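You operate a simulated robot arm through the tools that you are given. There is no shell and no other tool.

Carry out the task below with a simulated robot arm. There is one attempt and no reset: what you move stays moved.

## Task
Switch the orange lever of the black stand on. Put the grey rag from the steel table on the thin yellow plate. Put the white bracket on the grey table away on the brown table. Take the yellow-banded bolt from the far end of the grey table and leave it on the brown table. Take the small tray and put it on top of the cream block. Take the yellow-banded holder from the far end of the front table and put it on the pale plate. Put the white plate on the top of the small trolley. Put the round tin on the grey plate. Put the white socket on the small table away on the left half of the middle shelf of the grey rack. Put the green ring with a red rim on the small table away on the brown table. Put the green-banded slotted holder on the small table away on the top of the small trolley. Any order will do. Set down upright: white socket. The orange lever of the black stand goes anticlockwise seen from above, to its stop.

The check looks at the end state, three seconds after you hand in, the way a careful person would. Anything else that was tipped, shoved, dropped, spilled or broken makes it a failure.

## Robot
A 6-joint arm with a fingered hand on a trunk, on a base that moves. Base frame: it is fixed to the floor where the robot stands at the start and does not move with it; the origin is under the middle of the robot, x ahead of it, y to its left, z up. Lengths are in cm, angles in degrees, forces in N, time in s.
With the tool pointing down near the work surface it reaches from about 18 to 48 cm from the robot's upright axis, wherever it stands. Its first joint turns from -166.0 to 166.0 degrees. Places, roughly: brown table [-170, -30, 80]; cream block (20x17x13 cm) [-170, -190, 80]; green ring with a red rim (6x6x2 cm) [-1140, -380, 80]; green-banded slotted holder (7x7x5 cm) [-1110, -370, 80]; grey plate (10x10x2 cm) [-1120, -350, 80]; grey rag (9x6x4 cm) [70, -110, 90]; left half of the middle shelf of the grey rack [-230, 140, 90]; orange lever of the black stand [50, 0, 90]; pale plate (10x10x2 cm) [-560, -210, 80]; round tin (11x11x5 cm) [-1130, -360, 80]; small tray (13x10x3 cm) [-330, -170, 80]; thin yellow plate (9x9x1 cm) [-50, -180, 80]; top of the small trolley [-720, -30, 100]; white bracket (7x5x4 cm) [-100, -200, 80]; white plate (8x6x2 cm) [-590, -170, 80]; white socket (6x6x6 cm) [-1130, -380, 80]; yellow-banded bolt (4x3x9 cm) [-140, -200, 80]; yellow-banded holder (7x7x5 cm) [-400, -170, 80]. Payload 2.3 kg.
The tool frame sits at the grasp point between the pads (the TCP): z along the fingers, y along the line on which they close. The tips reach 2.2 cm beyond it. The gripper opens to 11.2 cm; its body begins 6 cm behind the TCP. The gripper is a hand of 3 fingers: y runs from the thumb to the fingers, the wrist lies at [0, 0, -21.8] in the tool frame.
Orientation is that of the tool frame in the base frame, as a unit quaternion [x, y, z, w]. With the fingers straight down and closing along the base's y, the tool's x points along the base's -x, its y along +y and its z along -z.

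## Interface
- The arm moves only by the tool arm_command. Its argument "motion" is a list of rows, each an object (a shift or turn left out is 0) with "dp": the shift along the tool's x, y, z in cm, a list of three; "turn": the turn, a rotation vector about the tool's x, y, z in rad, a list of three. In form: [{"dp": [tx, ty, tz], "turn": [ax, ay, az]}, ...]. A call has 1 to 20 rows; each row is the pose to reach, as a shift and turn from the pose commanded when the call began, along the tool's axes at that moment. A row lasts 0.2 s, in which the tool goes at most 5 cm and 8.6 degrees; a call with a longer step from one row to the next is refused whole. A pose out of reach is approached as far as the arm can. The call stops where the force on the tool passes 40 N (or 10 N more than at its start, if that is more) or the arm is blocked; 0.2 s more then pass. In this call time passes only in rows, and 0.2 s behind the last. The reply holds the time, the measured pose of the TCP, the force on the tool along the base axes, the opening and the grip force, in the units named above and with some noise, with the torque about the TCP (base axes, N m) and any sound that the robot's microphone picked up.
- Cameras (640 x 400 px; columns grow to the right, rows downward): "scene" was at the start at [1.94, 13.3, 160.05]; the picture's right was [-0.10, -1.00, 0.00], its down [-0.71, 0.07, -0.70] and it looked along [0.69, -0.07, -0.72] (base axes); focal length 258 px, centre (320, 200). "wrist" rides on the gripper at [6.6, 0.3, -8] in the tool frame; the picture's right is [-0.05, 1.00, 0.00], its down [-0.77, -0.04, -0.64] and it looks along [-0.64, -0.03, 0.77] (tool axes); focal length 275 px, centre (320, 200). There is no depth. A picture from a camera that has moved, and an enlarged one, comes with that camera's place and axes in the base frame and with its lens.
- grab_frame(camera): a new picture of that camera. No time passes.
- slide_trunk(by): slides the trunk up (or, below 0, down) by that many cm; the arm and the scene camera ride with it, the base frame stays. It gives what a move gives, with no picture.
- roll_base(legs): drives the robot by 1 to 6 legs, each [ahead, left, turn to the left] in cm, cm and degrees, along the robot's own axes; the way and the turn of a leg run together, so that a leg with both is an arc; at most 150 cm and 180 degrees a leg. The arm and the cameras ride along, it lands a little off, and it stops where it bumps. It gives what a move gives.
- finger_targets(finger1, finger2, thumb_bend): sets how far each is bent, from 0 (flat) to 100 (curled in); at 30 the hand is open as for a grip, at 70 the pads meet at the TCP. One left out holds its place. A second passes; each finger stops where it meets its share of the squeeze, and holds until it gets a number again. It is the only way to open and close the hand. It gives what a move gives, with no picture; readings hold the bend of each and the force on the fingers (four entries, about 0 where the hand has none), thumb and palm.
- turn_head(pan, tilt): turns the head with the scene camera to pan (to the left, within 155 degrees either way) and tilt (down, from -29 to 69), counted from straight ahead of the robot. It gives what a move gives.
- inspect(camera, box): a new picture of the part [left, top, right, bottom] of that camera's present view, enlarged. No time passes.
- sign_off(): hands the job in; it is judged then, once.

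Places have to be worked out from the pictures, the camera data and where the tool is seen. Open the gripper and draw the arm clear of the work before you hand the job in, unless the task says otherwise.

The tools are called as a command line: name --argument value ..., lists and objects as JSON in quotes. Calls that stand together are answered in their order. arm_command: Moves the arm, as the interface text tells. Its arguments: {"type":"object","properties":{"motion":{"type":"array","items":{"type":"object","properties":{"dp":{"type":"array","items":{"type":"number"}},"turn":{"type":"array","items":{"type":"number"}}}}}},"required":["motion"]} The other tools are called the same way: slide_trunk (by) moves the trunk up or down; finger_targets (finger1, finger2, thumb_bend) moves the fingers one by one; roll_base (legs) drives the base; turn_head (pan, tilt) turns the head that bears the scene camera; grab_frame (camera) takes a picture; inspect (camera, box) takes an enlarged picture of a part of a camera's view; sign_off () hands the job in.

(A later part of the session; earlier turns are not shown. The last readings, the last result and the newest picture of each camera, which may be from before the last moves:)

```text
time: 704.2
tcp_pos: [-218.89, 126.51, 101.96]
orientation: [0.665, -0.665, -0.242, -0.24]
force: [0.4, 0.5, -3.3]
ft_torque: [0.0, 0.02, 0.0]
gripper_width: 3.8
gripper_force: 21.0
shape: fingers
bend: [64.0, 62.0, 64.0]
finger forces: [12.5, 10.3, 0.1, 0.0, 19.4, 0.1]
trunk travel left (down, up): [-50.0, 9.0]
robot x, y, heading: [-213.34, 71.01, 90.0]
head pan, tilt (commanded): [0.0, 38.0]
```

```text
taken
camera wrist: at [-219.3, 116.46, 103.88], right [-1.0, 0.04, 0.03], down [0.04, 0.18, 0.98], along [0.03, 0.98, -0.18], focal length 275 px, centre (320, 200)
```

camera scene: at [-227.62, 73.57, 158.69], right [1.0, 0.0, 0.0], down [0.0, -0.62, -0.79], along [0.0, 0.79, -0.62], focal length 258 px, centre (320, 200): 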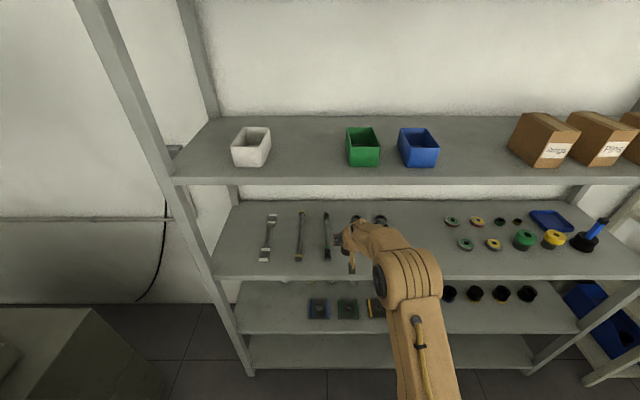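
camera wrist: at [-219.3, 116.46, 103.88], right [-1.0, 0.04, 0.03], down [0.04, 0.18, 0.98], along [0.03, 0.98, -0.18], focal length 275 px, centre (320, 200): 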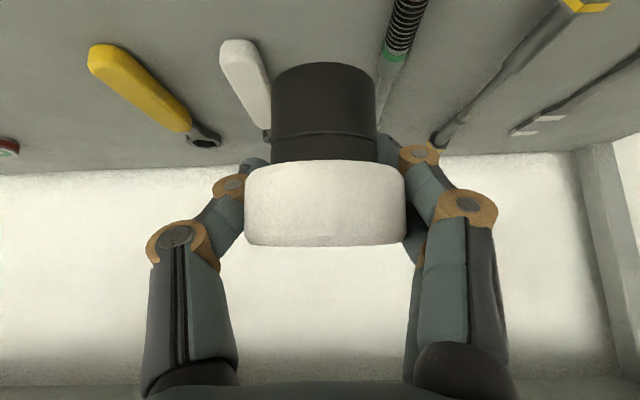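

The landing point is clear of the neighbouring tools. I lower the socket with the trunk, slowly at the end.

slide_trunk --by -5.5

grab_frame --camera "wrist"

inspect --camera "scene" --box '[280, 180, 440, 300]'

```text
time: 705.2
tcp_pos: [-219.0, 126.57, 96.41]
orientation: [-0.664, 0.665, 0.242, 0.24]
force: [-1.1, 0.3, -3.2]
ft_torque: [0.01, 0.02, -0.01]
gripper_width: 3.8
gripper_force: 21.4
shape: fingers
bend: [64.0, 62.0, 64.0]
finger forces: [12.4, 10.2, 0.0, 0.0, 19.3, 0.0]
trunk travel left (down, up): [-44.5, 14.5]
robot x, y, heading: [-213.5, 70.58, 89.8]
head pan, tilt (commanded): [0.0, 38.0]
```

```text
taken
camera wrist: at [-219.29, 116.4, 98.4], right [-1.0, 0.04, 0.03], down [0.04, 0.18, 0.98], along [0.03, 0.98, -0.18], focal length 275 px, centre (320, 200)
```

wrist: 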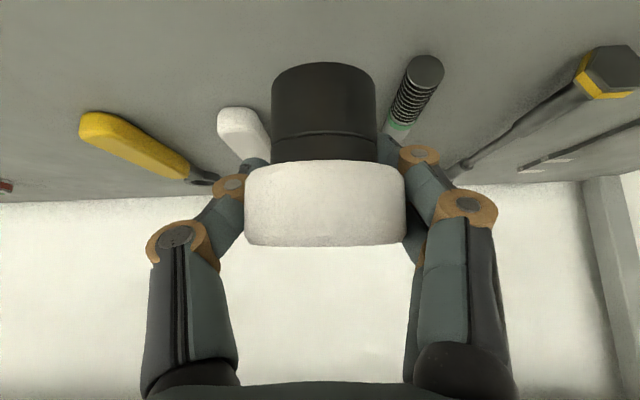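

```text
3.33 times, centred on (360, 240) of scene
camera zoom: at [-227.61, 73.48, 153.19], right [1.0, 0.0, 0.0], down [0.0, -0.62, -0.79], along [0.0, 0.79, -0.62], focal length 860 px, centre (187, 67)
```

zoom: 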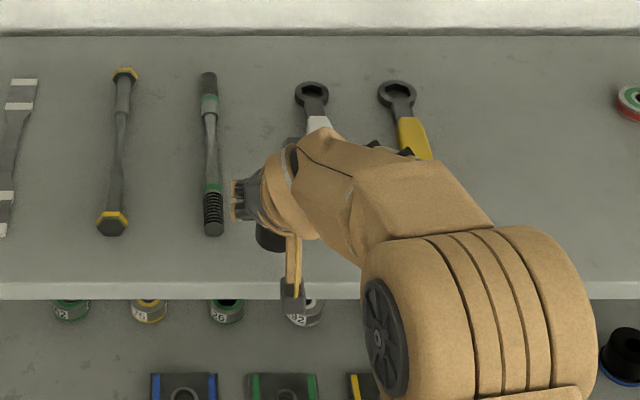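

Nearly down; I shift 0.5 cm away from tool 3 and lower in small steps.

arm_command --motion '[{"dp": [0, -0.5, 0]}]'

slide_trunk --by -0.7

slide_trunk --by -0.5

```text
time: 705.6
tcp_pos: [-218.47, 126.51, 96.49]
orientation: [0.665, -0.665, -0.242, -0.241]
force: [0.4, 0.1, -3.4]
ft_torque: [-0.01, -0.03, 0.0]
gripper_width: 3.68
gripper_force: 21.5
shape: fingers
bend: [64.0, 62.0, 64.0]
finger forces: [12.7, 10.6, 0.0, 0.1, 19.9, 0.0]
trunk travel left (down, up): [-44.5, 14.5]
robot x, y, heading: [-213.5, 70.71, 89.8]
head pan, tilt (commanded): [0.0, 38.0]
```

```text
time: 706.1
tcp_pos: [-218.49, 126.57, 95.8]
orientation: [-0.664, 0.665, 0.242, 0.241]
force: [-0.1, 0.0, -3.1]
ft_torque: [0.02, 0.0, -0.01]
gripper_width: 3.69
gripper_force: 21.7
shape: fingers
bend: [64.0, 62.0, 64.0]
finger forces: [12.9, 10.6, 0.0, 0.0, 19.8, 0.1]
trunk travel left (down, up): [-43.8, 15.2]
robot x, y, heading: [-213.83, 70.85, 89.9]
head pan, tilt (commanded): [0.0, 38.0]
```

```text
time: 706.7
tcp_pos: [-218.58, 126.51, 95.2]
orientation: [-0.664, 0.665, 0.243, 0.241]
force: [0.8, 0.6, -2.7]
ft_torque: [0.03, -0.01, 0.02]
gripper_width: 3.7
gripper_force: 21.9
shape: fingers
bend: [64.0, 62.0, 64.0]
finger forces: [12.8, 10.5, 0.1, 0.0, 19.7, 0.1]
trunk travel left (down, up): [-43.3, 15.7]
robot x, y, heading: [-213.6, 70.81, 89.8]
head pan, tilt (commanded): [0.0, 38.0]
```

slide_trunk --by -0.4

slide_trunk --by -0.4

grab_frame --camera "wrist"

```text
time: 707.2
tcp_pos: [-218.5, 126.5, 94.88]
orientation: [-0.664, 0.665, 0.242, 0.242]
force: [-0.5, 0.1, -3.1]
ft_torque: [0.02, -0.06, 0.0]
gripper_width: 3.67
gripper_force: 20.9
shape: fingers
bend: [64.0, 62.0, 64.0]
finger forces: [12.7, 10.7, 0.0, 0.0, 19.8, 0.1]
trunk travel left (down, up): [-42.9, 16.1]
robot x, y, heading: [-213.47, 70.69, 90.0]
head pan, tilt (commanded): [0.0, 38.0]
```

```text
time: 707.7
tcp_pos: [-218.5, 126.57, 94.54]
orientation: [-0.665, 0.665, 0.242, 0.241]
force: [0.5, -0.2, -3.2]
ft_torque: [0.03, -0.02, 0.01]
gripper_width: 3.69
gripper_force: 21.9
shape: fingers
bend: [64.0, 62.0, 64.0]
finger forces: [12.9, 10.6, 0.0, 0.0, 19.8, 0.1]
trunk travel left (down, up): [-42.5, 16.5]
robot x, y, heading: [-213.52, 70.56, 90.2]
head pan, tilt (commanded): [0.0, 38.0]
```

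```text
taken
camera wrist: at [-218.84, 116.37, 96.43], right [-1.0, 0.04, 0.03], down [0.04, 0.18, 0.98], along [0.03, 0.98, -0.18], focal length 275 px, centre (320, 200)
```

wrist: 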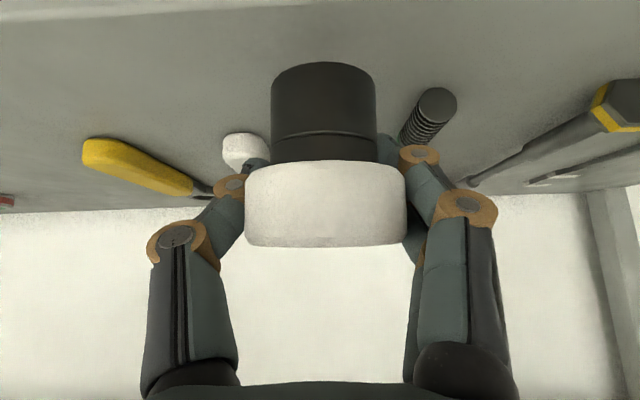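

No contact yet; I keep lowering in small steps.

slide_trunk --by -0.4

slide_trunk --by -0.4

slide_trunk --by -0.3

grab_frame --camera "wrist"

```text
time: 708.3
tcp_pos: [-218.6, 126.58, 94.06]
orientation: [-0.665, 0.665, 0.241, 0.24]
force: [-0.6, -0.2, -3.2]
ft_torque: [0.02, -0.04, 0.0]
gripper_width: 3.66
gripper_force: 21.7
shape: fingers
bend: [64.0, 62.0, 64.0]
finger forces: [12.8, 10.5, 0.0, 0.0, 19.8, 0.1]
trunk travel left (down, up): [-42.1, 16.9]
robot x, y, heading: [-213.28, 70.73, 90.0]
head pan, tilt (commanded): [0.0, 38.0]
```

```text
time: 708.8
tcp_pos: [-218.5, 126.46, 93.76]
orientation: [-0.665, 0.665, 0.241, 0.241]
force: [0.0, -0.8, -3.1]
ft_torque: [0.0, -0.01, 0.01]
gripper_width: 3.71
gripper_force: 21.2
shape: fingers
bend: [64.0, 62.0, 64.0]
finger forces: [12.8, 10.4, 0.0, 0.0, 19.7, 0.0]
trunk travel left (down, up): [-41.7, 17.3]
robot x, y, heading: [-213.3, 70.85, 89.7]
head pan, tilt (commanded): [0.0, 38.0]
```

```text
time: 709.3
tcp_pos: [-218.49, 126.49, 93.39]
orientation: [-0.665, 0.665, 0.242, 0.24]
force: [0.0, -0.1, -1.8]
ft_torque: [0.03, -0.02, 0.0]
gripper_width: 3.71
gripper_force: 21.6
shape: fingers
bend: [64.0, 62.0, 64.0]
finger forces: [12.7, 10.5, 0.0, 0.0, 19.8, 0.1]
trunk travel left (down, up): [-41.4, 17.6]
robot x, y, heading: [-213.07, 70.81, 89.9]
head pan, tilt (commanded): [0.0, 38.0]
```

```text
taken
camera wrist: at [-218.84, 116.37, 95.33], right [-1.0, 0.04, 0.03], down [0.04, 0.18, 0.98], along [0.03, 0.98, -0.18], focal length 275 px, centre (320, 200)
```

wrist: 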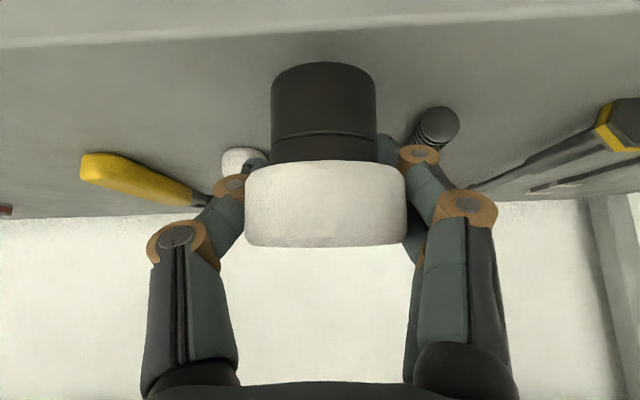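

The force just began to change; one or two more tiny steps.

slide_trunk --by -0.3

slide_trunk --by -0.3

```text
time: 709.8
tcp_pos: [-218.54, 126.47, 93.03]
orientation: [-0.664, 0.665, 0.242, 0.241]
force: [-0.9, 0.2, -3.2]
ft_torque: [0.02, -0.04, 0.02]
gripper_width: 3.68
gripper_force: 22.3
shape: fingers
bend: [64.0, 62.0, 64.0]
finger forces: [12.8, 10.6, 0.0, 0.0, 19.8, 0.0]
trunk travel left (down, up): [-41.1, 17.9]
robot x, y, heading: [-213.49, 71.19, 89.9]
head pan, tilt (commanded): [0.0, 38.0]
```

```text
time: 710.4
tcp_pos: [-218.49, 126.53, 92.71]
orientation: [-0.664, 0.665, 0.242, 0.241]
force: [0.3, 0.8, -3.3]
ft_torque: [0.01, -0.03, -0.04]
gripper_width: 3.68
gripper_force: 21.6
shape: fingers
bend: [64.0, 62.0, 64.0]
finger forces: [12.8, 10.5, 0.0, 0.1, 19.8, 0.0]
trunk travel left (down, up): [-40.8, 18.2]
robot x, y, heading: [-213.35, 70.96, 90.2]
head pan, tilt (commanded): [0.0, 38.0]
```

Still free; I continue with small steps and watch tool 3 near the fingers.

slide_trunk --by -0.4

slide_trunk --by -0.4

inspect --camera "wrist" --box '[220, 20, 480, 260]'

inspect --camera "scene" --box '[300, 190, 420, 300]'

```text
time: 710.9
tcp_pos: [-218.57, 126.46, 92.34]
orientation: [-0.664, 0.665, 0.241, 0.241]
force: [-0.2, 0.1, -2.5]
ft_torque: [0.02, 0.01, -0.02]
gripper_width: 3.71
gripper_force: 22.2
shape: fingers
bend: [64.0, 62.0, 64.0]
finger forces: [12.9, 10.8, 0.0, 0.0, 20.1, 0.0]
trunk travel left (down, up): [-40.4, 18.6]
robot x, y, heading: [-213.29, 70.85, 90.1]
head pan, tilt (commanded): [0.0, 38.0]
```

```text
time: 711.4
tcp_pos: [-218.43, 126.48, 92.21]
orientation: [-0.663, 0.665, 0.244, 0.243]
force: [-0.9, -1.9, 11.2]
ft_torque: [0.14, 0.0, 0.02]
gripper_width: 3.67
gripper_force: 21.9
shape: fingers
bend: [64.0, 62.0, 65.0]
finger forces: [13.1, 10.9, 0.1, 0.0, 20.0, 0.0]
trunk travel left (down, up): [-40.0, 19.0]
robot x, y, heading: [-213.32, 70.93, 90.2]
head pan, tilt (commanded): [0.0, 38.0]
```

```text
1.67 times, centred on (350, 140) of wrist
camera zoom: at [-218.84, 116.24, 94.12], right [-1.0, 0.04, 0.03], down [0.04, 0.18, 0.98], along [0.03, 0.98, -0.18], focal length 459 px, centre (270, 300)
```

zoom: 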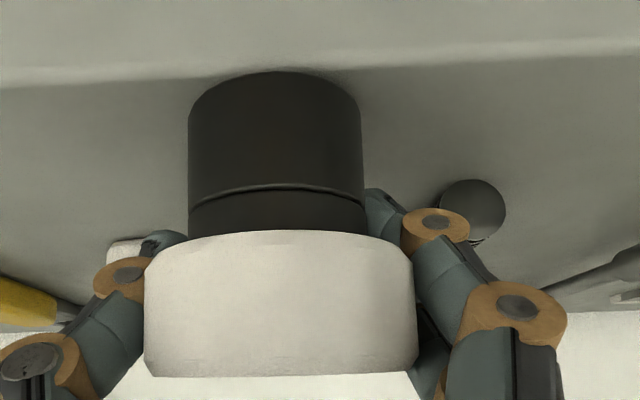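

```text
3.64 times, centred on (360, 245) of scene
camera zoom: at [-227.6, 73.18, 148.72], right [1.0, 0.0, 0.0], down [0.0, -0.61, -0.79], along [0.0, 0.79, -0.61], focal length 939 px, centre (174, 36)
```

zoom: 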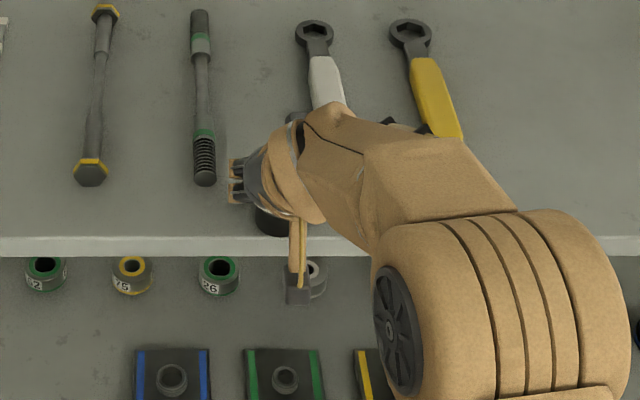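

Contact — but the view shows the shelf's real top is ≈ 87.8 and its front edge ≈ y 124.7, so the socket's foot would sit right at the edge. I lift it 1 cm, move it 2.5 cm further in, and set it down again.

slide_trunk --by 1.2

arm_command --motion '[{"dp": [-0.95, -0.1, 0.8]}, {"dp": [-1.95, -0.2, 1.64]}]'

inspect --camera "wrist" --box '[200, 0, 480, 260]'

inspect --camera "scene" --box '[300, 190, 420, 300]'

```text
time: 712.0
tcp_pos: [-218.54, 126.45, 93.12]
orientation: [-0.664, 0.666, 0.241, 0.242]
force: [0.1, -0.6, -3.7]
ft_torque: [0.03, -0.01, -0.04]
gripper_width: 3.67
gripper_force: 23.5
shape: fingers
bend: [64.0, 62.0, 65.0]
finger forces: [13.7, 11.7, 0.0, 0.0, 21.6, 0.0]
trunk travel left (down, up): [-41.2, 17.8]
robot x, y, heading: [-213.31, 70.6, 89.8]
head pan, tilt (commanded): [0.0, 38.0]
```

```text
time: 712.6
tcp_pos: [-218.35, 129.2, 93.25]
orientation: [-0.664, 0.665, 0.242, 0.241]
force: [-0.2, 0.3, -2.3]
ft_torque: [0.03, 0.01, -0.01]
gripper_width: 3.66
gripper_force: 23.4
shape: fingers
bend: [64.0, 62.0, 65.0]
finger forces: [13.7, 11.6, 0.0, 0.0, 21.5, 0.0]
trunk travel left (down, up): [-41.2, 17.8]
robot x, y, heading: [-213.24, 71.03, 90.1]
head pan, tilt (commanded): [0.0, 38.0]
```

```text
1.54 times, centred on (340, 130) of wrist
camera zoom: at [-218.7, 118.93, 95.08], right [-1.0, 0.04, 0.03], down [0.04, 0.18, 0.98], along [0.03, 0.98, -0.18], focal length 424 px, centre (289, 308)
```

zoom: 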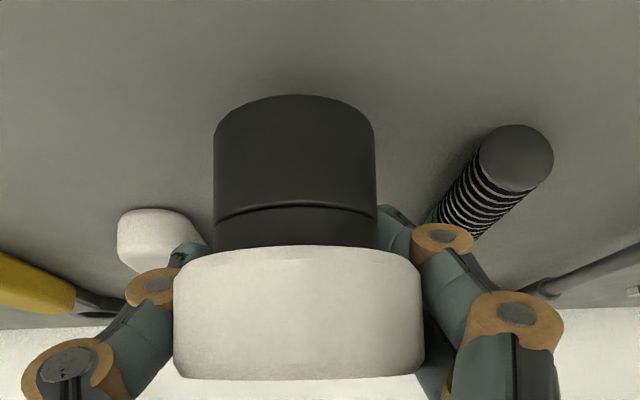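

```text
3.64 times, centred on (360, 245) of scene
camera zoom: at [-227.61, 73.51, 149.89], right [1.0, 0.0, 0.0], down [0.0, -0.62, -0.79], along [0.0, 0.79, -0.62], focal length 939 px, centre (174, 36)
```

zoom: 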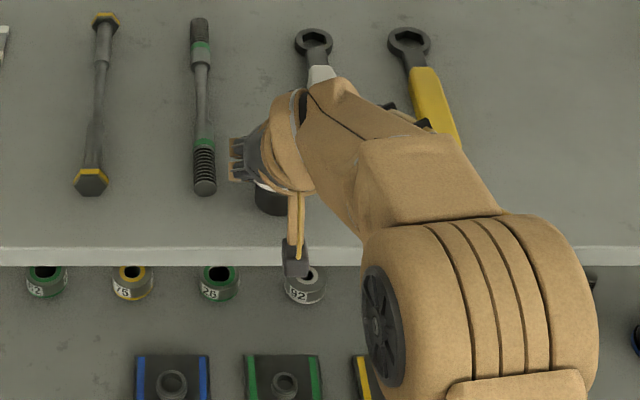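

Now the foot is well inside the edge. I lower again to contact.

slide_trunk --by -0.8

slide_trunk --by -0.3

slide_trunk --by -0.2

```text
time: 713.2
tcp_pos: [-218.53, 129.05, 92.27]
orientation: [-0.663, 0.666, 0.241, 0.241]
force: [0.4, 0.7, -2.7]
ft_torque: [0.01, -0.02, -0.02]
gripper_width: 3.65
gripper_force: 23.3
shape: fingers
bend: [64.0, 62.0, 65.0]
finger forces: [13.7, 11.7, 0.1, 0.0, 21.5, 0.0]
trunk travel left (down, up): [-40.4, 18.6]
robot x, y, heading: [-213.63, 70.73, 90.2]
head pan, tilt (commanded): [0.0, 38.0]
```

```text
time: 713.7
tcp_pos: [-218.32, 129.0, 92.21]
orientation: [-0.664, 0.665, 0.243, 0.242]
force: [-1.1, -1.6, 7.9]
ft_torque: [0.13, -0.01, 0.02]
gripper_width: 3.62
gripper_force: 22.3
shape: fingers
bend: [64.0, 62.0, 65.0]
finger forces: [13.5, 10.9, 0.0, 0.0, 20.5, 0.1]
trunk travel left (down, up): [-40.1, 18.9]
robot x, y, heading: [-213.56, 70.77, 90.0]
head pan, tilt (commanded): [0.0, 38.0]
```

```text
time: 714.2
tcp_pos: [-218.42, 128.87, 92.09]
orientation: [-0.664, 0.665, 0.243, 0.243]
force: [-1.2, -1.7, 15.7]
ft_torque: [0.2, 0.0, 0.02]
gripper_width: 3.64
gripper_force: 22.2
shape: fingers
bend: [64.0, 63.0, 65.0]
finger forces: [13.9, 11.1, 0.0, 0.0, 19.9, 0.0]
trunk travel left (down, up): [-39.9, 19.1]
robot x, y, heading: [-213.31, 70.77, 90.0]
head pan, tilt (commanded): [0.0, 38.0]
```

The socket stands on the shelf. I relieve the pressure and open in stages, watching the neighbouring tool.

slide_trunk --by 0.2

finger_targets --finger1 55 --finger2 55 --thumb_bend 55

finger_targets --finger1 46 --finger2 46 --thumb_bend 44

grab_frame --camera "wrist"

```text
time: 714.7
tcp_pos: [-218.33, 128.88, 92.18]
orientation: [-0.664, 0.665, 0.242, 0.242]
force: [-0.9, -1.4, 10.3]
ft_torque: [0.15, -0.02, 0.02]
gripper_width: 3.64
gripper_force: 22.9
shape: fingers
bend: [64.0, 63.0, 65.0]
finger forces: [14.3, 11.2, 0.1, 0.0, 20.4, 0.0]
trunk travel left (down, up): [-40.1, 18.9]
robot x, y, heading: [-213.23, 70.66, 90.1]
head pan, tilt (commanded): [0.0, 38.0]
```

```text
time: 715.7
tcp_pos: [-218.38, 129.02, 91.9]
orientation: [-0.664, 0.665, 0.241, 0.24]
force: [0.2, -0.4, -2.0]
ft_torque: [0.03, -0.05, 0.01]
gripper_width: 4.32
gripper_force: 1.8
shape: fingers
bend: [54.0, 55.0, 55.0]
finger forces: [1.2, 0.5, 0.0, 0.0, 1.2, 0.1]
trunk travel left (down, up): [-40.1, 18.9]
robot x, y, heading: [-213.51, 70.88, 90.3]
head pan, tilt (commanded): [0.0, 38.0]
```

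```text
time: 716.7
tcp_pos: [-218.38, 129.12, 92.07]
orientation: [-0.664, 0.665, 0.242, 0.241]
force: [-0.1, 0.1, 0.0]
ft_torque: [0.0, -0.04, 0.01]
gripper_width: 6.89
gripper_force: 0.1
shape: fingers
bend: [46.0, 46.0, 44.0]
finger forces: [0.0, 0.1, 0.1, 0.1, 0.0, 0.1]
trunk travel left (down, up): [-40.1, 18.9]
robot x, y, heading: [-213.77, 70.83, 90.1]
head pan, tilt (commanded): [0.0, 38.0]
```

```text
taken
camera wrist: at [-218.7, 118.87, 94.03], right [-1.0, 0.04, 0.03], down [0.04, 0.18, 0.98], along [0.03, 0.98, -0.18], focal length 275 px, centre (320, 200)
```

wrist: 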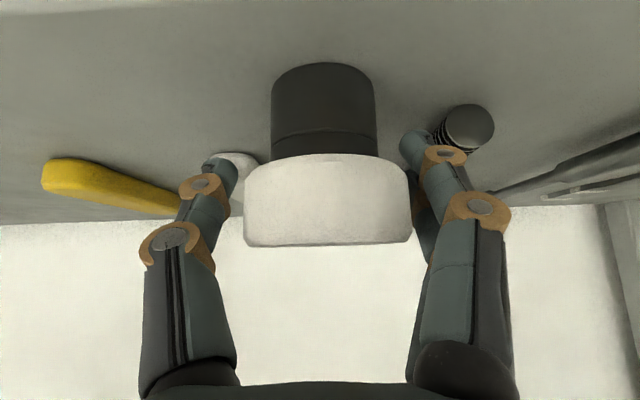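

Released and standing. I raise slowly with the trunk, watching for any drag on the cap.

slide_trunk --by 1

slide_trunk --by 4

grab_frame --camera "wrist"

```text
time: 717.3
tcp_pos: [-218.31, 128.98, 93.19]
orientation: [-0.665, 0.665, 0.24, 0.24]
force: [-1.0, -0.4, -0.6]
ft_torque: [-0.02, -0.02, 0.02]
gripper_width: 6.88
gripper_force: 0.1
shape: fingers
bend: [46.0, 46.0, 44.0]
finger forces: [0.0, 0.0, 0.1, 0.1, 0.1, 0.0]
trunk travel left (down, up): [-41.1, 17.9]
robot x, y, heading: [-213.65, 71.1, 90.0]
head pan, tilt (commanded): [0.0, 38.0]
```

```text
time: 718.1
tcp_pos: [-218.47, 129.04, 97.02]
orientation: [-0.664, 0.665, 0.242, 0.242]
force: [-0.8, -0.5, 0.2]
ft_torque: [0.02, 0.0, -0.03]
gripper_width: 6.83
gripper_force: 0.1
shape: fingers
bend: [46.0, 46.0, 44.0]
finger forces: [0.1, 0.0, 0.0, 0.1, 0.0, 0.1]
trunk travel left (down, up): [-45.1, 13.9]
robot x, y, heading: [-213.56, 70.58, 90.0]
head pan, tilt (commanded): [0.0, 38.0]
```

```text
taken
camera wrist: at [-218.71, 118.87, 99.03], right [-1.0, 0.04, 0.03], down [0.04, 0.18, 0.98], along [0.03, 0.98, -0.18], focal length 275 px, centre (320, 200)
```

wrist: 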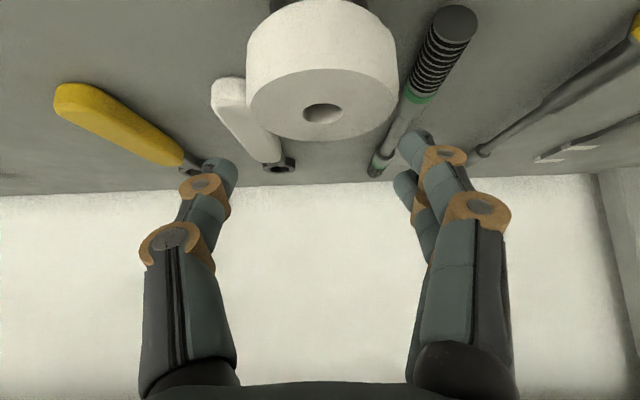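

The socket stands upright on the middle shelf. I raise a little more, then roll straight back out and look.

slide_trunk --by 3

roll_base --legs '[[-28, 0, 0]]'

inspect --camera "scene" --box '[250, 150, 410, 250]'

```text
time: 718.9
tcp_pos: [-218.36, 128.85, 100.05]
orientation: [-0.664, 0.665, 0.241, 0.241]
force: [1.2, -0.2, 0.4]
ft_torque: [-0.02, -0.02, 0.02]
gripper_width: 6.9
gripper_force: 0.1
shape: fingers
bend: [46.0, 46.0, 44.0]
finger forces: [0.1, 0.0, 0.0, 0.0, 0.0, 0.0]
trunk travel left (down, up): [-48.1, 10.9]
robot x, y, heading: [-213.44, 71.06, 89.9]
head pan, tilt (commanded): [0.0, 38.0]
```

```text
time: 720.8
tcp_pos: [-218.36, 101.29, 100.14]
orientation: [-0.663, 0.666, 0.241, 0.242]
force: [0.4, 0.5, 0.3]
ft_torque: [0.02, 0.0, -0.01]
gripper_width: 6.89
gripper_force: 0.1
shape: fingers
bend: [46.0, 46.0, 44.0]
finger forces: [0.0, 0.1, 0.0, 0.0, 0.1, 0.1]
trunk travel left (down, up): [-48.1, 10.9]
robot x, y, heading: [-213.67, 43.41, 89.9]
head pan, tilt (commanded): [0.0, 38.0]
```

```text
4.00 times, centred on (330, 200) of scene
camera zoom: at [-227.64, 45.78, 156.8], right [1.0, 0.0, 0.0], down [0.0, -0.62, -0.79], along [0.0, 0.79, -0.62], focal length 1033 px, centre (280, 200)
```

zoom: 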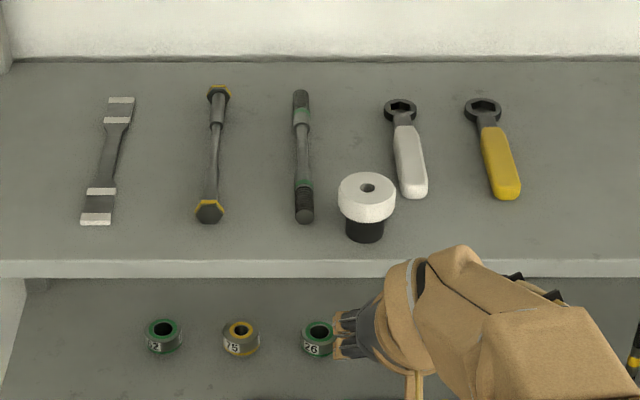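

The white socket stands upright on the left half of the middle shelf, clear of the tools. Last is the green ring with the red rim; I bring the arm back to a compact pose and return to the small table.

arm_command --motion '[{"dp": [2.4, -0.3, -3.9], "turn": [0, 0.1, 0]}, {"dp": [4.8, -0.6, -7.8], "turn": [0, 0.2, 0]}, {"dp": [7.2, -0.9, -11.7], "turn": [0, 0.3, 0]}, {"dp": [9.7, -1.2, -15.6], "turn": [0, 0.4, 0]}, {"dp": [12.2, -1.4, -19.6], "turn": [0, 0.5, 0]}, {"dp": [14.7, -1.7, -23.6], "turn": [0, 0.6, 0]}, {"dp": [17.3, -2, -27.6], "turn": [0, 0.7, 0]}]'

roll_base --legs '[[0, -90, 0], [0, -82, 0], [0, 0, 90], [0, 80, 0], [0, 75, 0]]'

```text
time: 722.4
tcp_pos: [-216.61, 69.97, 110.2]
orientation: [-0.706, 0.708, -0.001, -0.001]
force: [0.8, 0.2, -0.4]
ft_torque: [-0.02, -0.01, -0.01]
gripper_width: 6.91
gripper_force: 0.1
shape: fingers
bend: [46.0, 46.0, 44.0]
finger forces: [0.0, 0.0, 0.1, 0.0, 0.0, 0.0]
trunk travel left (down, up): [-48.1, 10.9]
robot x, y, heading: [-213.7, 42.92, 90.0]
head pan, tilt (commanded): [0.0, 38.0]
```

```text
time: 742.8
tcp_pos: [-68.33, -118.41, 110.13]
orientation: [1.0, -0.011, 0.002, 0.0]
force: [-0.3, -0.4, -0.1]
ft_torque: [-0.01, -0.02, -0.03]
gripper_width: 6.88
gripper_force: 0.0
shape: fingers
bend: [46.0, 46.0, 44.0]
finger forces: [0.0, 0.1, 0.1, 0.0, 0.0, 0.0]
trunk travel left (down, up): [-48.1, 10.9]
robot x, y, heading: [-41.19, -116.18, 178.6]
head pan, tilt (commanded): [0.0, 38.0]
```

I correct heading and offset, then drive west along the corridor.

roll_base --legs '[[0, -6, 1.4], [130, 0, 0], [130, 0, 0]]'

roll_base --legs '[[130, 0, 0], [130, 0, 0]]'

```text
time: 756.0
tcp_pos: [-327.33, -117.6, 110.01]
orientation: [1.0, 0.013, 0.002, 0.0]
force: [-0.1, 0.0, -1.0]
ft_torque: [0.03, -0.04, -0.04]
gripper_width: 6.87
gripper_force: 0.1
shape: fingers
bend: [46.0, 46.0, 44.0]
finger forces: [0.0, 0.1, 0.0, 0.1, 0.0, 0.0]
trunk travel left (down, up): [-48.1, 10.9]
robot x, y, heading: [-300.16, -113.96, -178.3]
head pan, tilt (commanded): [0.0, 38.0]
```

```text
time: 768.7
tcp_pos: [-589.52, -121.07, 110.13]
orientation: [1.0, -0.002, 0.003, -0.001]
force: [-0.4, -0.2, 1.3]
ft_torque: [0.01, 0.02, 0.01]
gripper_width: 6.91
gripper_force: 0.1
shape: fingers
bend: [46.0, 46.0, 44.0]
finger forces: [0.0, 0.0, 0.0, 0.0, 0.0, 0.0]
trunk travel left (down, up): [-48.1, 10.9]
robot x, y, heading: [-562.64, -118.35, 179.8]
head pan, tilt (commanded): [0.0, 38.0]
```

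Continuing west past the trolley and cart.

roll_base --legs '[[0, -12, 0], [130, 0, 0], [130, 0, 0]]'

roll_base --legs '[[120, 0, 0], [90, 0, 0]]'

```text
time: 782.2
tcp_pos: [-848.88, -100.07, 110.07]
orientation: [1.0, -0.019, 0.002, -0.001]
force: [-0.9, 0.9, -1.4]
ft_torque: [0.03, 0.0, 0.02]
gripper_width: 6.9
gripper_force: 0.0
shape: fingers
bend: [46.0, 46.0, 44.0]
finger forces: [0.1, 0.0, 0.0, 0.0, 0.0, 0.0]
trunk travel left (down, up): [-48.1, 10.9]
robot x, y, heading: [-821.89, -98.16, 177.7]
head pan, tilt (commanded): [0.0, 38.0]
```

```text
time: 792.5
tcp_pos: [-1057.38, -95.94, 109.95]
orientation: [1.0, -0.003, 0.002, 0.0]
force: [0.2, -0.3, 0.5]
ft_torque: [-0.01, -0.02, 0.03]
gripper_width: 6.86
gripper_force: 0.0
shape: fingers
bend: [46.0, 46.0, 44.0]
finger forces: [0.0, 0.0, 0.0, 0.0, 0.1, 0.0]
trunk travel left (down, up): [-48.1, 10.9]
robot x, y, heading: [-1030.25, -92.95, 179.7]
head pan, tilt (commanded): [0.0, 38.0]
```

Now I slide south, turn to face +y, and enter the gap beside the small table's left end, from which the ring is within easy reach.

roll_base --legs '[[0, 110, 0], [0, 110, 0], [0, 100, 0]]'

turn_head --pan -20 --tilt 35

grab_frame --camera "scene"

```text
time: 808.2
tcp_pos: [-1067.08, -414.72, 110.05]
orientation: [1.0, -0.014, 0.002, 0.0]
force: [-1.0, 0.0, 0.7]
ft_torque: [-0.01, 0.02, 0.0]
gripper_width: 6.9
gripper_force: 0.0
shape: fingers
bend: [46.0, 46.0, 44.0]
finger forces: [0.1, 0.0, 0.1, 0.1, 0.0, 0.0]
trunk travel left (down, up): [-48.1, 10.9]
robot x, y, heading: [-1039.73, -412.22, 178.9]
head pan, tilt (commanded): [0.0, 38.0]
```

```text
time: 809.0
tcp_pos: [-1067.02, -414.78, 110.02]
orientation: [1.0, -0.013, 0.002, 0.001]
force: [0.1, -0.4, -0.3]
ft_torque: [0.03, 0.0, -0.03]
gripper_width: 6.89
gripper_force: 0.0
shape: fingers
bend: [46.0, 46.0, 44.0]
finger forces: [0.1, 0.0, 0.0, 0.0, 0.1, 0.0]
trunk travel left (down, up): [-48.1, 10.9]
robot x, y, heading: [-1039.65, -412.51, 178.6]
head pan, tilt (commanded): [-20.0, 35.0]
```

```text
taken
camera scene: at [-1042.55, -423.37, 157.25], right [0.36, 0.93, 0.0], down [0.53, -0.21, -0.82], along [-0.76, 0.3, -0.57], focal length 258 px, centre (320, 200)
```

scene: 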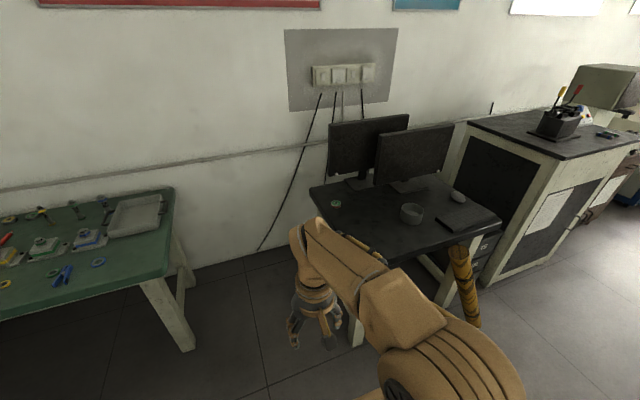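

Gap confirmed (desk edge y ≈ -382, green table y ≈ -456). I turn to face +y and slide into it.

roll_base --legs '[[0, 0, -88.6], [-4, 0, 0], [0, 55, 0]]'

turn_head --pan 0 --tilt 55

grab_frame --camera "scene"

```text
time: 816.4
tcp_pos: [-1098.29, -390.9, 110.12]
orientation: [0.716, -0.698, 0.001, 0.001]
force: [-0.9, -0.4, 0.0]
ft_torque: [0.04, -0.02, -0.02]
gripper_width: 6.91
gripper_force: 0.2
shape: fingers
bend: [46.0, 46.0, 44.0]
finger forces: [0.0, 0.0, 0.0, 0.0, 0.0, 0.0]
trunk travel left (down, up): [-48.1, 10.9]
robot x, y, heading: [-1094.68, -417.68, 91.7]
head pan, tilt (commanded): [-20.0, 35.0]
```

```text
time: 817.2
tcp_pos: [-1098.36, -390.79, 110.13]
orientation: [0.717, -0.697, 0.001, 0.001]
force: [-1.3, 0.2, 0.2]
ft_torque: [0.02, -0.02, 0.0]
gripper_width: 6.9
gripper_force: 0.0
shape: fingers
bend: [46.0, 46.0, 44.0]
finger forces: [0.0, 0.0, 0.0, 0.0, 0.0, 0.1]
trunk travel left (down, up): [-48.1, 10.9]
robot x, y, heading: [-1093.97, -417.88, 91.6]
head pan, tilt (commanded): [0.0, 55.0]
```

```text
taken
camera scene: at [-1108.58, -416.9, 154.44], right [1.0, 0.03, 0.0], down [0.02, -0.82, -0.57], along [-0.02, 0.57, -0.82], focal length 258 px, centre (320, 200)
```

scene: 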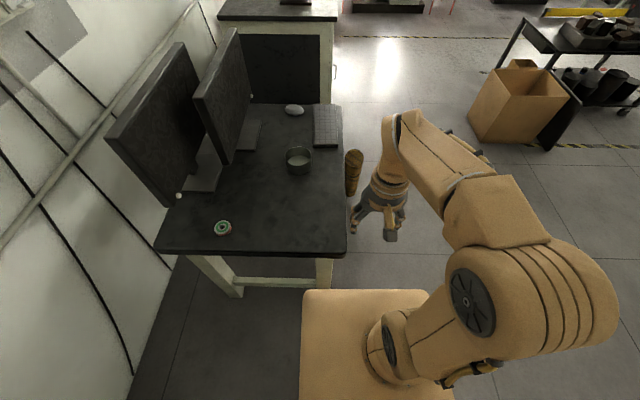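

The ring is visible at about (-1142, -376.5). I slide left until it is straight ahead.

roll_base --legs '[[0, 0, -1.6], [0, 46, 0]]'

grab_frame --camera "scene"

grab_frame --camera "wrist"

```text
time: 820.3
tcp_pos: [-1142.34, -390.62, 110.07]
orientation: [-0.706, 0.709, -0.001, -0.002]
force: [0.0, -0.1, 0.2]
ft_torque: [0.01, -0.01, 0.01]
gripper_width: 6.88
gripper_force: 0.0
shape: fingers
bend: [46.0, 46.0, 44.0]
finger forces: [0.0, 0.1, 0.0, 0.0, 0.0, 0.0]
trunk travel left (down, up): [-48.1, 10.9]
robot x, y, heading: [-1139.37, -417.57, 89.7]
head pan, tilt (commanded): [0.0, 55.0]
```

```text
taken
camera scene: at [-1153.66, -416.36, 154.42], right [1.0, 0.0, 0.0], down [0.0, -0.82, -0.57], along [0.0, 0.57, -0.82], focal length 258 px, centre (320, 200)
```

scene: 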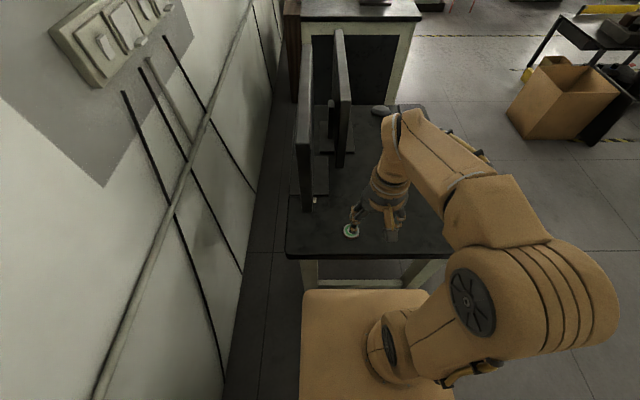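

```text
taken
camera wrist: at [-1142.78, -397.12, 118.19], right [-1.0, 0.05, 0.0], down [0.04, 0.77, 0.63], along [0.03, 0.63, -0.77], focal length 275 px, centre (320, 200)
```

wrist: 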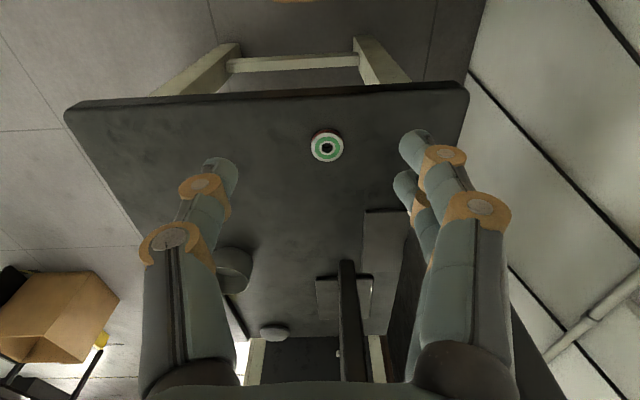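

Ring centre ≈ (-1142.7, -376.0). I move above it with a slightly wider opening.

finger_targets --finger1 41 --finger2 41 --thumb_bend 41

arm_command --motion '[{"dp": [-2.6, 0.1, 3]}, {"dp": [-5.2, 0.2, 6]}, {"dp": [-7.8, 0.3, 9]}, {"dp": [-10.4, 0.4, 12]}, {"dp": [-12.6, 0.4, 15]}, {"dp": [-14.6, 0.4, 18]}]'

grab_frame --camera "wrist"

inspect --camera "scene" --box '[260, 130, 440, 270]'

```text
time: 821.3
tcp_pos: [-1142.35, -390.6, 110.08]
orientation: [-0.706, 0.709, -0.001, -0.002]
force: [0.0, -0.3, 0.7]
ft_torque: [-0.02, 0.0, -0.03]
gripper_width: 8.04
gripper_force: 0.1
shape: fingers
bend: [41.0, 41.0, 41.0]
finger forces: [0.0, 0.0, 0.0, 0.1, 0.1, 0.0]
trunk travel left (down, up): [-48.1, 10.9]
robot x, y, heading: [-1139.26, -417.55, 90.2]
head pan, tilt (commanded): [0.0, 55.0]
```

```text
time: 822.7
tcp_pos: [-1142.83, -376.0, 92.14]
orientation: [-0.705, 0.709, -0.001, -0.001]
force: [-0.5, 0.8, 0.1]
ft_torque: [-0.01, -0.01, 0.0]
gripper_width: 8.06
gripper_force: 0.0
shape: fingers
bend: [41.0, 41.0, 41.0]
finger forces: [0.0, 0.1, 0.0, 0.0, 0.0, 0.0]
trunk travel left (down, up): [-48.1, 10.9]
robot x, y, heading: [-1139.34, -417.39, 89.7]
head pan, tilt (commanded): [0.0, 55.0]
```

```text
taken
camera wrist: at [-1143.17, -382.47, 100.12], right [-1.0, 0.05, 0.0], down [0.04, 0.77, 0.63], along [0.03, 0.63, -0.77], focal length 275 px, centre (320, 200)
```

wrist: 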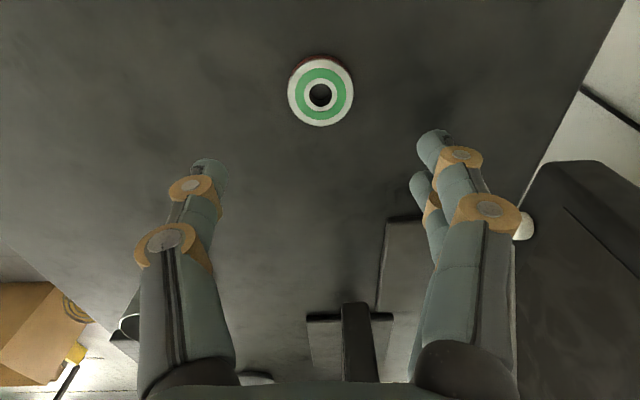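

```text
2.86 times, centred on (350, 200) of scene
camera zoom: at [-1153.6, -416.28, 154.43], right [1.0, 0.0, 0.0], down [0.0, -0.82, -0.57], along [0.0, 0.57, -0.82], focal length 738 px, centre (234, 200)
```

zoom: 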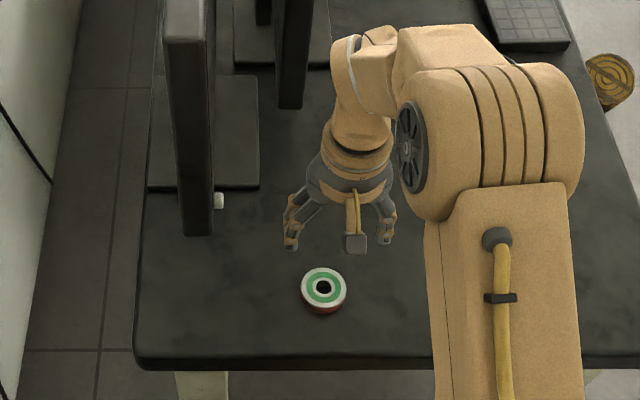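

Ring is centred (shift 0.5 cm in y). I descend to just above the table.

arm_command --motion '[{"dp": [-0.3, 0, 3]}, {"dp": [-0.5, 0, 6]}, {"dp": [-0.5, 0, 9]}, {"dp": [-0.5, 0, 11]}]'

grab_frame --camera "wrist"

```text
time: 823.7
tcp_pos: [-1142.73, -375.73, 81.02]
orientation: [-0.705, 0.709, 0.0, -0.003]
force: [0.6, 0.2, 0.3]
ft_torque: [0.01, -0.06, -0.01]
gripper_width: 8.03
gripper_force: 0.1
shape: fingers
bend: [41.0, 41.0, 41.0]
finger forces: [0.0, 0.0, 0.0, 0.0, 0.0, 0.0]
trunk travel left (down, up): [-48.1, 10.9]
robot x, y, heading: [-1139.03, -417.85, 90.0]
head pan, tilt (commanded): [0.0, 55.0]
```

```text
taken
camera wrist: at [-1143.09, -382.18, 89.05], right [-1.0, 0.05, 0.0], down [0.04, 0.77, 0.63], along [0.03, 0.63, -0.77], focal length 275 px, centre (320, 200)
```

wrist: 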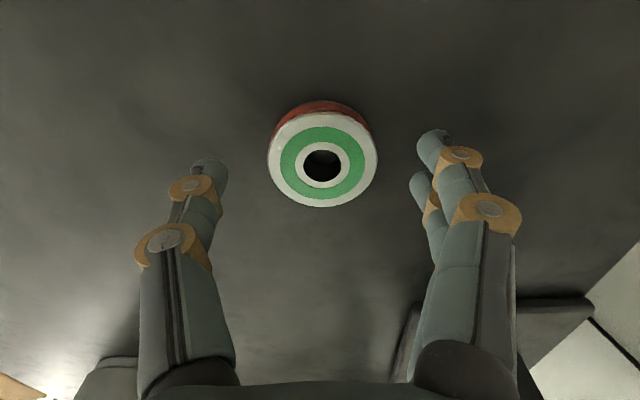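

Ring top works out to z ≈ 77.5 (table ≈ 75.6). I go 2.2 cm lower.

arm_command --motion '[{"dp": [-0.1, 0, 1.2]}, {"dp": [-0.1, 0, 2.2]}]'

finger_targets --finger1 62 --finger2 62 --thumb_bend 62

grab_frame --camera "wrist"

```text
time: 824.3
tcp_pos: [-1142.73, -375.62, 78.86]
orientation: [-0.705, 0.709, 0.0, -0.002]
force: [-0.1, 0.6, 0.2]
ft_torque: [-0.02, 0.01, -0.02]
gripper_width: 8.03
gripper_force: 0.1
shape: fingers
bend: [41.0, 41.0, 41.0]
finger forces: [0.1, 0.0, 0.0, 0.1, 0.0, 0.0]
trunk travel left (down, up): [-48.1, 10.9]
robot x, y, heading: [-1139.08, -417.15, 89.6]
head pan, tilt (commanded): [0.0, 55.0]
```

```text
time: 825.3
tcp_pos: [-1142.76, -375.59, 78.85]
orientation: [-0.705, 0.709, -0.002, -0.001]
force: [0.4, -0.4, 0.0]
ft_torque: [-0.01, -0.01, 0.02]
gripper_width: 4.37
gripper_force: 9.1
shape: fingers
bend: [56.0, 53.0, 57.0]
finger forces: [3.3, 5.6, 0.0, 0.0, 8.5, 0.0]
trunk travel left (down, up): [-48.1, 10.9]
robot x, y, heading: [-1139.48, -417.41, 89.6]
head pan, tilt (commanded): [0.0, 55.0]
```

```text
taken
camera wrist: at [-1143.04, -382.09, 86.95], right [-1.0, 0.05, 0.0], down [0.04, 0.77, 0.63], along [0.03, 0.63, -0.77], focal length 275 px, centre (320, 200)
```

wrist: 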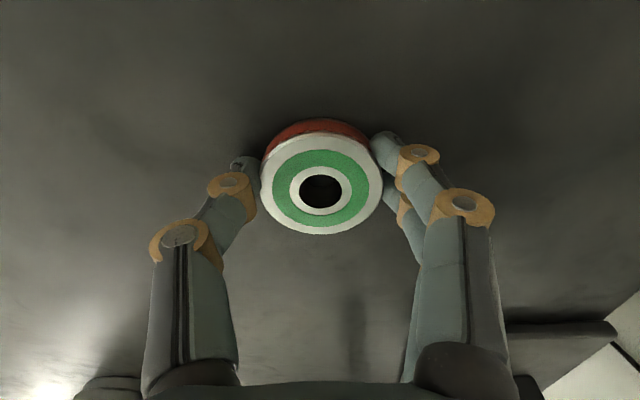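

Gripped, but finger 1 is more closed than finger 2 — about 0.3 cm off. I reopen, shift 0.4 cm and close again.

finger_targets --finger1 46 --finger2 46 --thumb_bend 46

arm_command --motion '[{"dp": [-0.4, 0, 0.1]}]'

finger_targets --finger1 64 --finger2 64 --thumb_bend 64

arm_command --motion '[{"dp": [0, 0, -1]}, {"dp": [0, 0, -3]}, {"dp": [0, 0, -6]}]'

grab_frame --camera "wrist"

```text
time: 826.3
tcp_pos: [-1142.53, -375.66, 78.93]
orientation: [-0.705, 0.709, -0.001, -0.001]
force: [0.5, 0.5, -0.1]
ft_torque: [0.0, 0.0, 0.04]
gripper_width: 6.55
gripper_force: 0.0
shape: fingers
bend: [46.0, 46.0, 46.0]
finger forces: [0.0, 0.0, 0.1, 0.0, 0.0, 0.0]
trunk travel left (down, up): [-48.1, 10.9]
robot x, y, heading: [-1139.06, -417.5, 89.7]
head pan, tilt (commanded): [0.0, 55.0]
```

```text
time: 826.7
tcp_pos: [-1142.71, -375.25, 78.73]
orientation: [-0.705, 0.709, -0.001, -0.002]
force: [0.4, 0.5, 0.0]
ft_torque: [-0.02, -0.01, 0.02]
gripper_width: 6.6
gripper_force: 0.1
shape: fingers
bend: [46.0, 46.0, 46.0]
finger forces: [0.0, 0.1, 0.0, 0.1, 0.1, 0.0]
trunk travel left (down, up): [-48.1, 10.9]
robot x, y, heading: [-1139.44, -417.61, 89.7]
head pan, tilt (commanded): [0.0, 55.0]
```

```text
time: 827.7
tcp_pos: [-1142.74, -375.19, 78.74]
orientation: [-0.705, 0.709, -0.002, -0.001]
force: [0.4, 0.0, 0.7]
ft_torque: [0.0, 0.01, -0.03]
gripper_width: 4.63
gripper_force: 11.5
shape: fingers
bend: [55.0, 54.0, 57.0]
finger forces: [5.8, 6.4, 0.0, 0.0, 11.4, 0.0]
trunk travel left (down, up): [-48.1, 10.9]
robot x, y, heading: [-1139.15, -417.54, 89.9]
head pan, tilt (commanded): [0.0, 55.0]
```

```text
time: 828.5
tcp_pos: [-1142.7, -375.18, 84.91]
orientation: [-0.705, 0.709, -0.001, -0.002]
force: [-0.1, 0.6, -2.0]
ft_torque: [0.01, 0.01, -0.02]
gripper_width: 4.63
gripper_force: 11.8
shape: fingers
bend: [55.0, 54.0, 57.0]
finger forces: [5.8, 6.2, 0.0, 0.0, 11.5, 0.1]
trunk travel left (down, up): [-48.1, 10.9]
robot x, y, heading: [-1139.46, -417.35, 89.7]
head pan, tilt (commanded): [0.0, 55.0]
```

```text
taken
camera wrist: at [-1143.07, -381.63, 92.91], right [-1.0, 0.05, 0.0], down [0.04, 0.77, 0.63], along [0.03, 0.63, -0.77], focal length 275 px, centre (320, 200)
```

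wrist: 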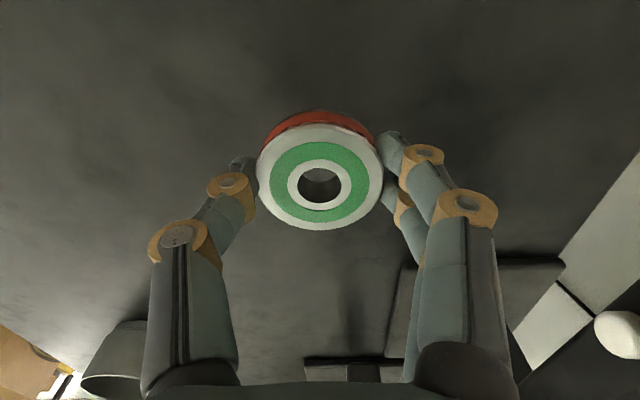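

The ring is held evenly (55/54/57). I firm slightly, lift, retract and leave the gap.

finger_targets --finger1 68 --finger2 68 --thumb_bend 68

arm_command --motion '[{"dp": [0, 0, -4]}, {"dp": [1.5, -0.2, -8.5]}, {"dp": [4, -0.5, -12.5]}, {"dp": [7, -0.8, -16]}, {"dp": [10, -1.1, -19.5]}, {"dp": [13, -1.3, -22.5]}, {"dp": [16, -1.5, -25]}]'

roll_base --legs '[[0, -105, 0], [130, 0, 0], [120, 0, 0]]'

grab_frame --camera "wrist"

```text
time: 829.5
tcp_pos: [-1142.68, -375.07, 84.78]
orientation: [-0.705, 0.709, -0.001, -0.002]
force: [-0.5, 0.3, -1.8]
ft_torque: [-0.04, -0.01, 0.01]
gripper_width: 4.58
gripper_force: 16.4
shape: fingers
bend: [56.0, 55.0, 59.0]
finger forces: [8.2, 8.5, 0.0, 0.1, 15.9, 0.0]
trunk travel left (down, up): [-48.1, 10.9]
robot x, y, heading: [-1139.71, -417.55, 89.9]
head pan, tilt (commanded): [0.0, 55.0]
```

```text
time: 831.1
tcp_pos: [-1141.17, -391.06, 109.85]
orientation: [-0.705, 0.709, -0.001, -0.001]
force: [-0.2, 0.7, -1.6]
ft_torque: [0.01, -0.01, 0.02]
gripper_width: 4.58
gripper_force: 16.8
shape: fingers
bend: [56.0, 55.0, 59.0]
finger forces: [8.2, 8.8, 0.1, 0.1, 16.0, 0.0]
trunk travel left (down, up): [-48.1, 10.9]
robot x, y, heading: [-1139.41, -417.48, 89.8]
head pan, tilt (commanded): [0.0, 55.0]
```

```text
time: 848.3
tcp_pos: [-1041.14, -141.0, 109.85]
orientation: [0.716, -0.698, 0.001, 0.001]
force: [0.8, 0.3, -1.1]
ft_torque: [0.01, -0.04, 0.0]
gripper_width: 4.55
gripper_force: 17.1
shape: fingers
bend: [56.0, 55.0, 59.0]
finger forces: [8.2, 8.7, 0.1, 0.0, 16.0, 0.1]
trunk travel left (down, up): [-48.1, 10.9]
robot x, y, heading: [-1038.57, -167.74, 91.5]
head pan, tilt (commanded): [0.0, 55.0]
```

```text
taken
camera wrist: at [-1041.35, -147.65, 117.98], right [-1.0, 0.02, 0.0], down [0.02, 0.77, 0.63], along [0.01, 0.63, -0.77], focal length 275 px, centre (320, 200)
```

wrist: 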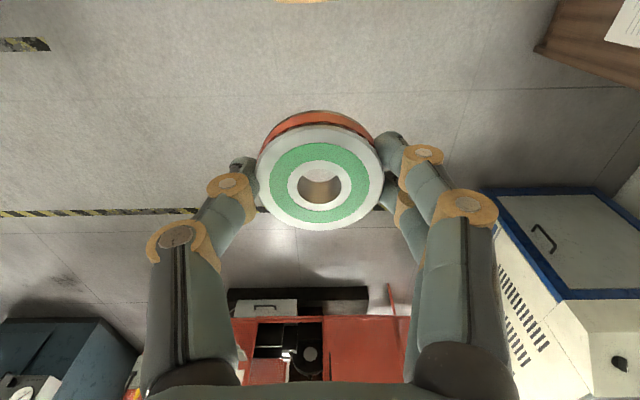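

Ring is steady. I continue north, turn east and drive the long corridor.

roll_base --legs '[[61, 0, 0], [0, 0, -91.5], [120, 0, 0], [120, 0, 0]]'

roll_base --legs '[[130, 0, 0], [130, 0, 0]]'

```text
time: 867.1
tcp_pos: [-771.31, -110.59, 109.91]
orientation: [0.018, 1.0, 0.001, -0.002]
force: [-0.8, 0.3, -0.6]
ft_torque: [-0.01, -0.01, 0.01]
gripper_width: 4.56
gripper_force: 16.5
shape: fingers
bend: [56.0, 55.0, 59.0]
finger forces: [8.4, 8.9, 0.1, 0.2, 15.9, 0.0]
trunk travel left (down, up): [-48.1, 10.9]
robot x, y, heading: [-798.21, -111.44, -1.9]
head pan, tilt (commanded): [0.0, 55.0]
```

```text
time: 879.5
tcp_pos: [-516.67, -118.41, 109.85]
orientation: [0.015, 1.0, 0.001, -0.001]
force: [-0.4, 0.5, -2.9]
ft_torque: [-0.01, 0.02, -0.01]
gripper_width: 4.53
gripper_force: 16.2
shape: fingers
bend: [56.0, 55.0, 59.0]
finger forces: [8.4, 8.9, 0.1, 0.1, 15.9, 0.1]
trunk travel left (down, up): [-48.1, 10.9]
robot x, y, heading: [-543.87, -119.81, -1.7]
head pan, tilt (commanded): [0.0, 55.0]
```

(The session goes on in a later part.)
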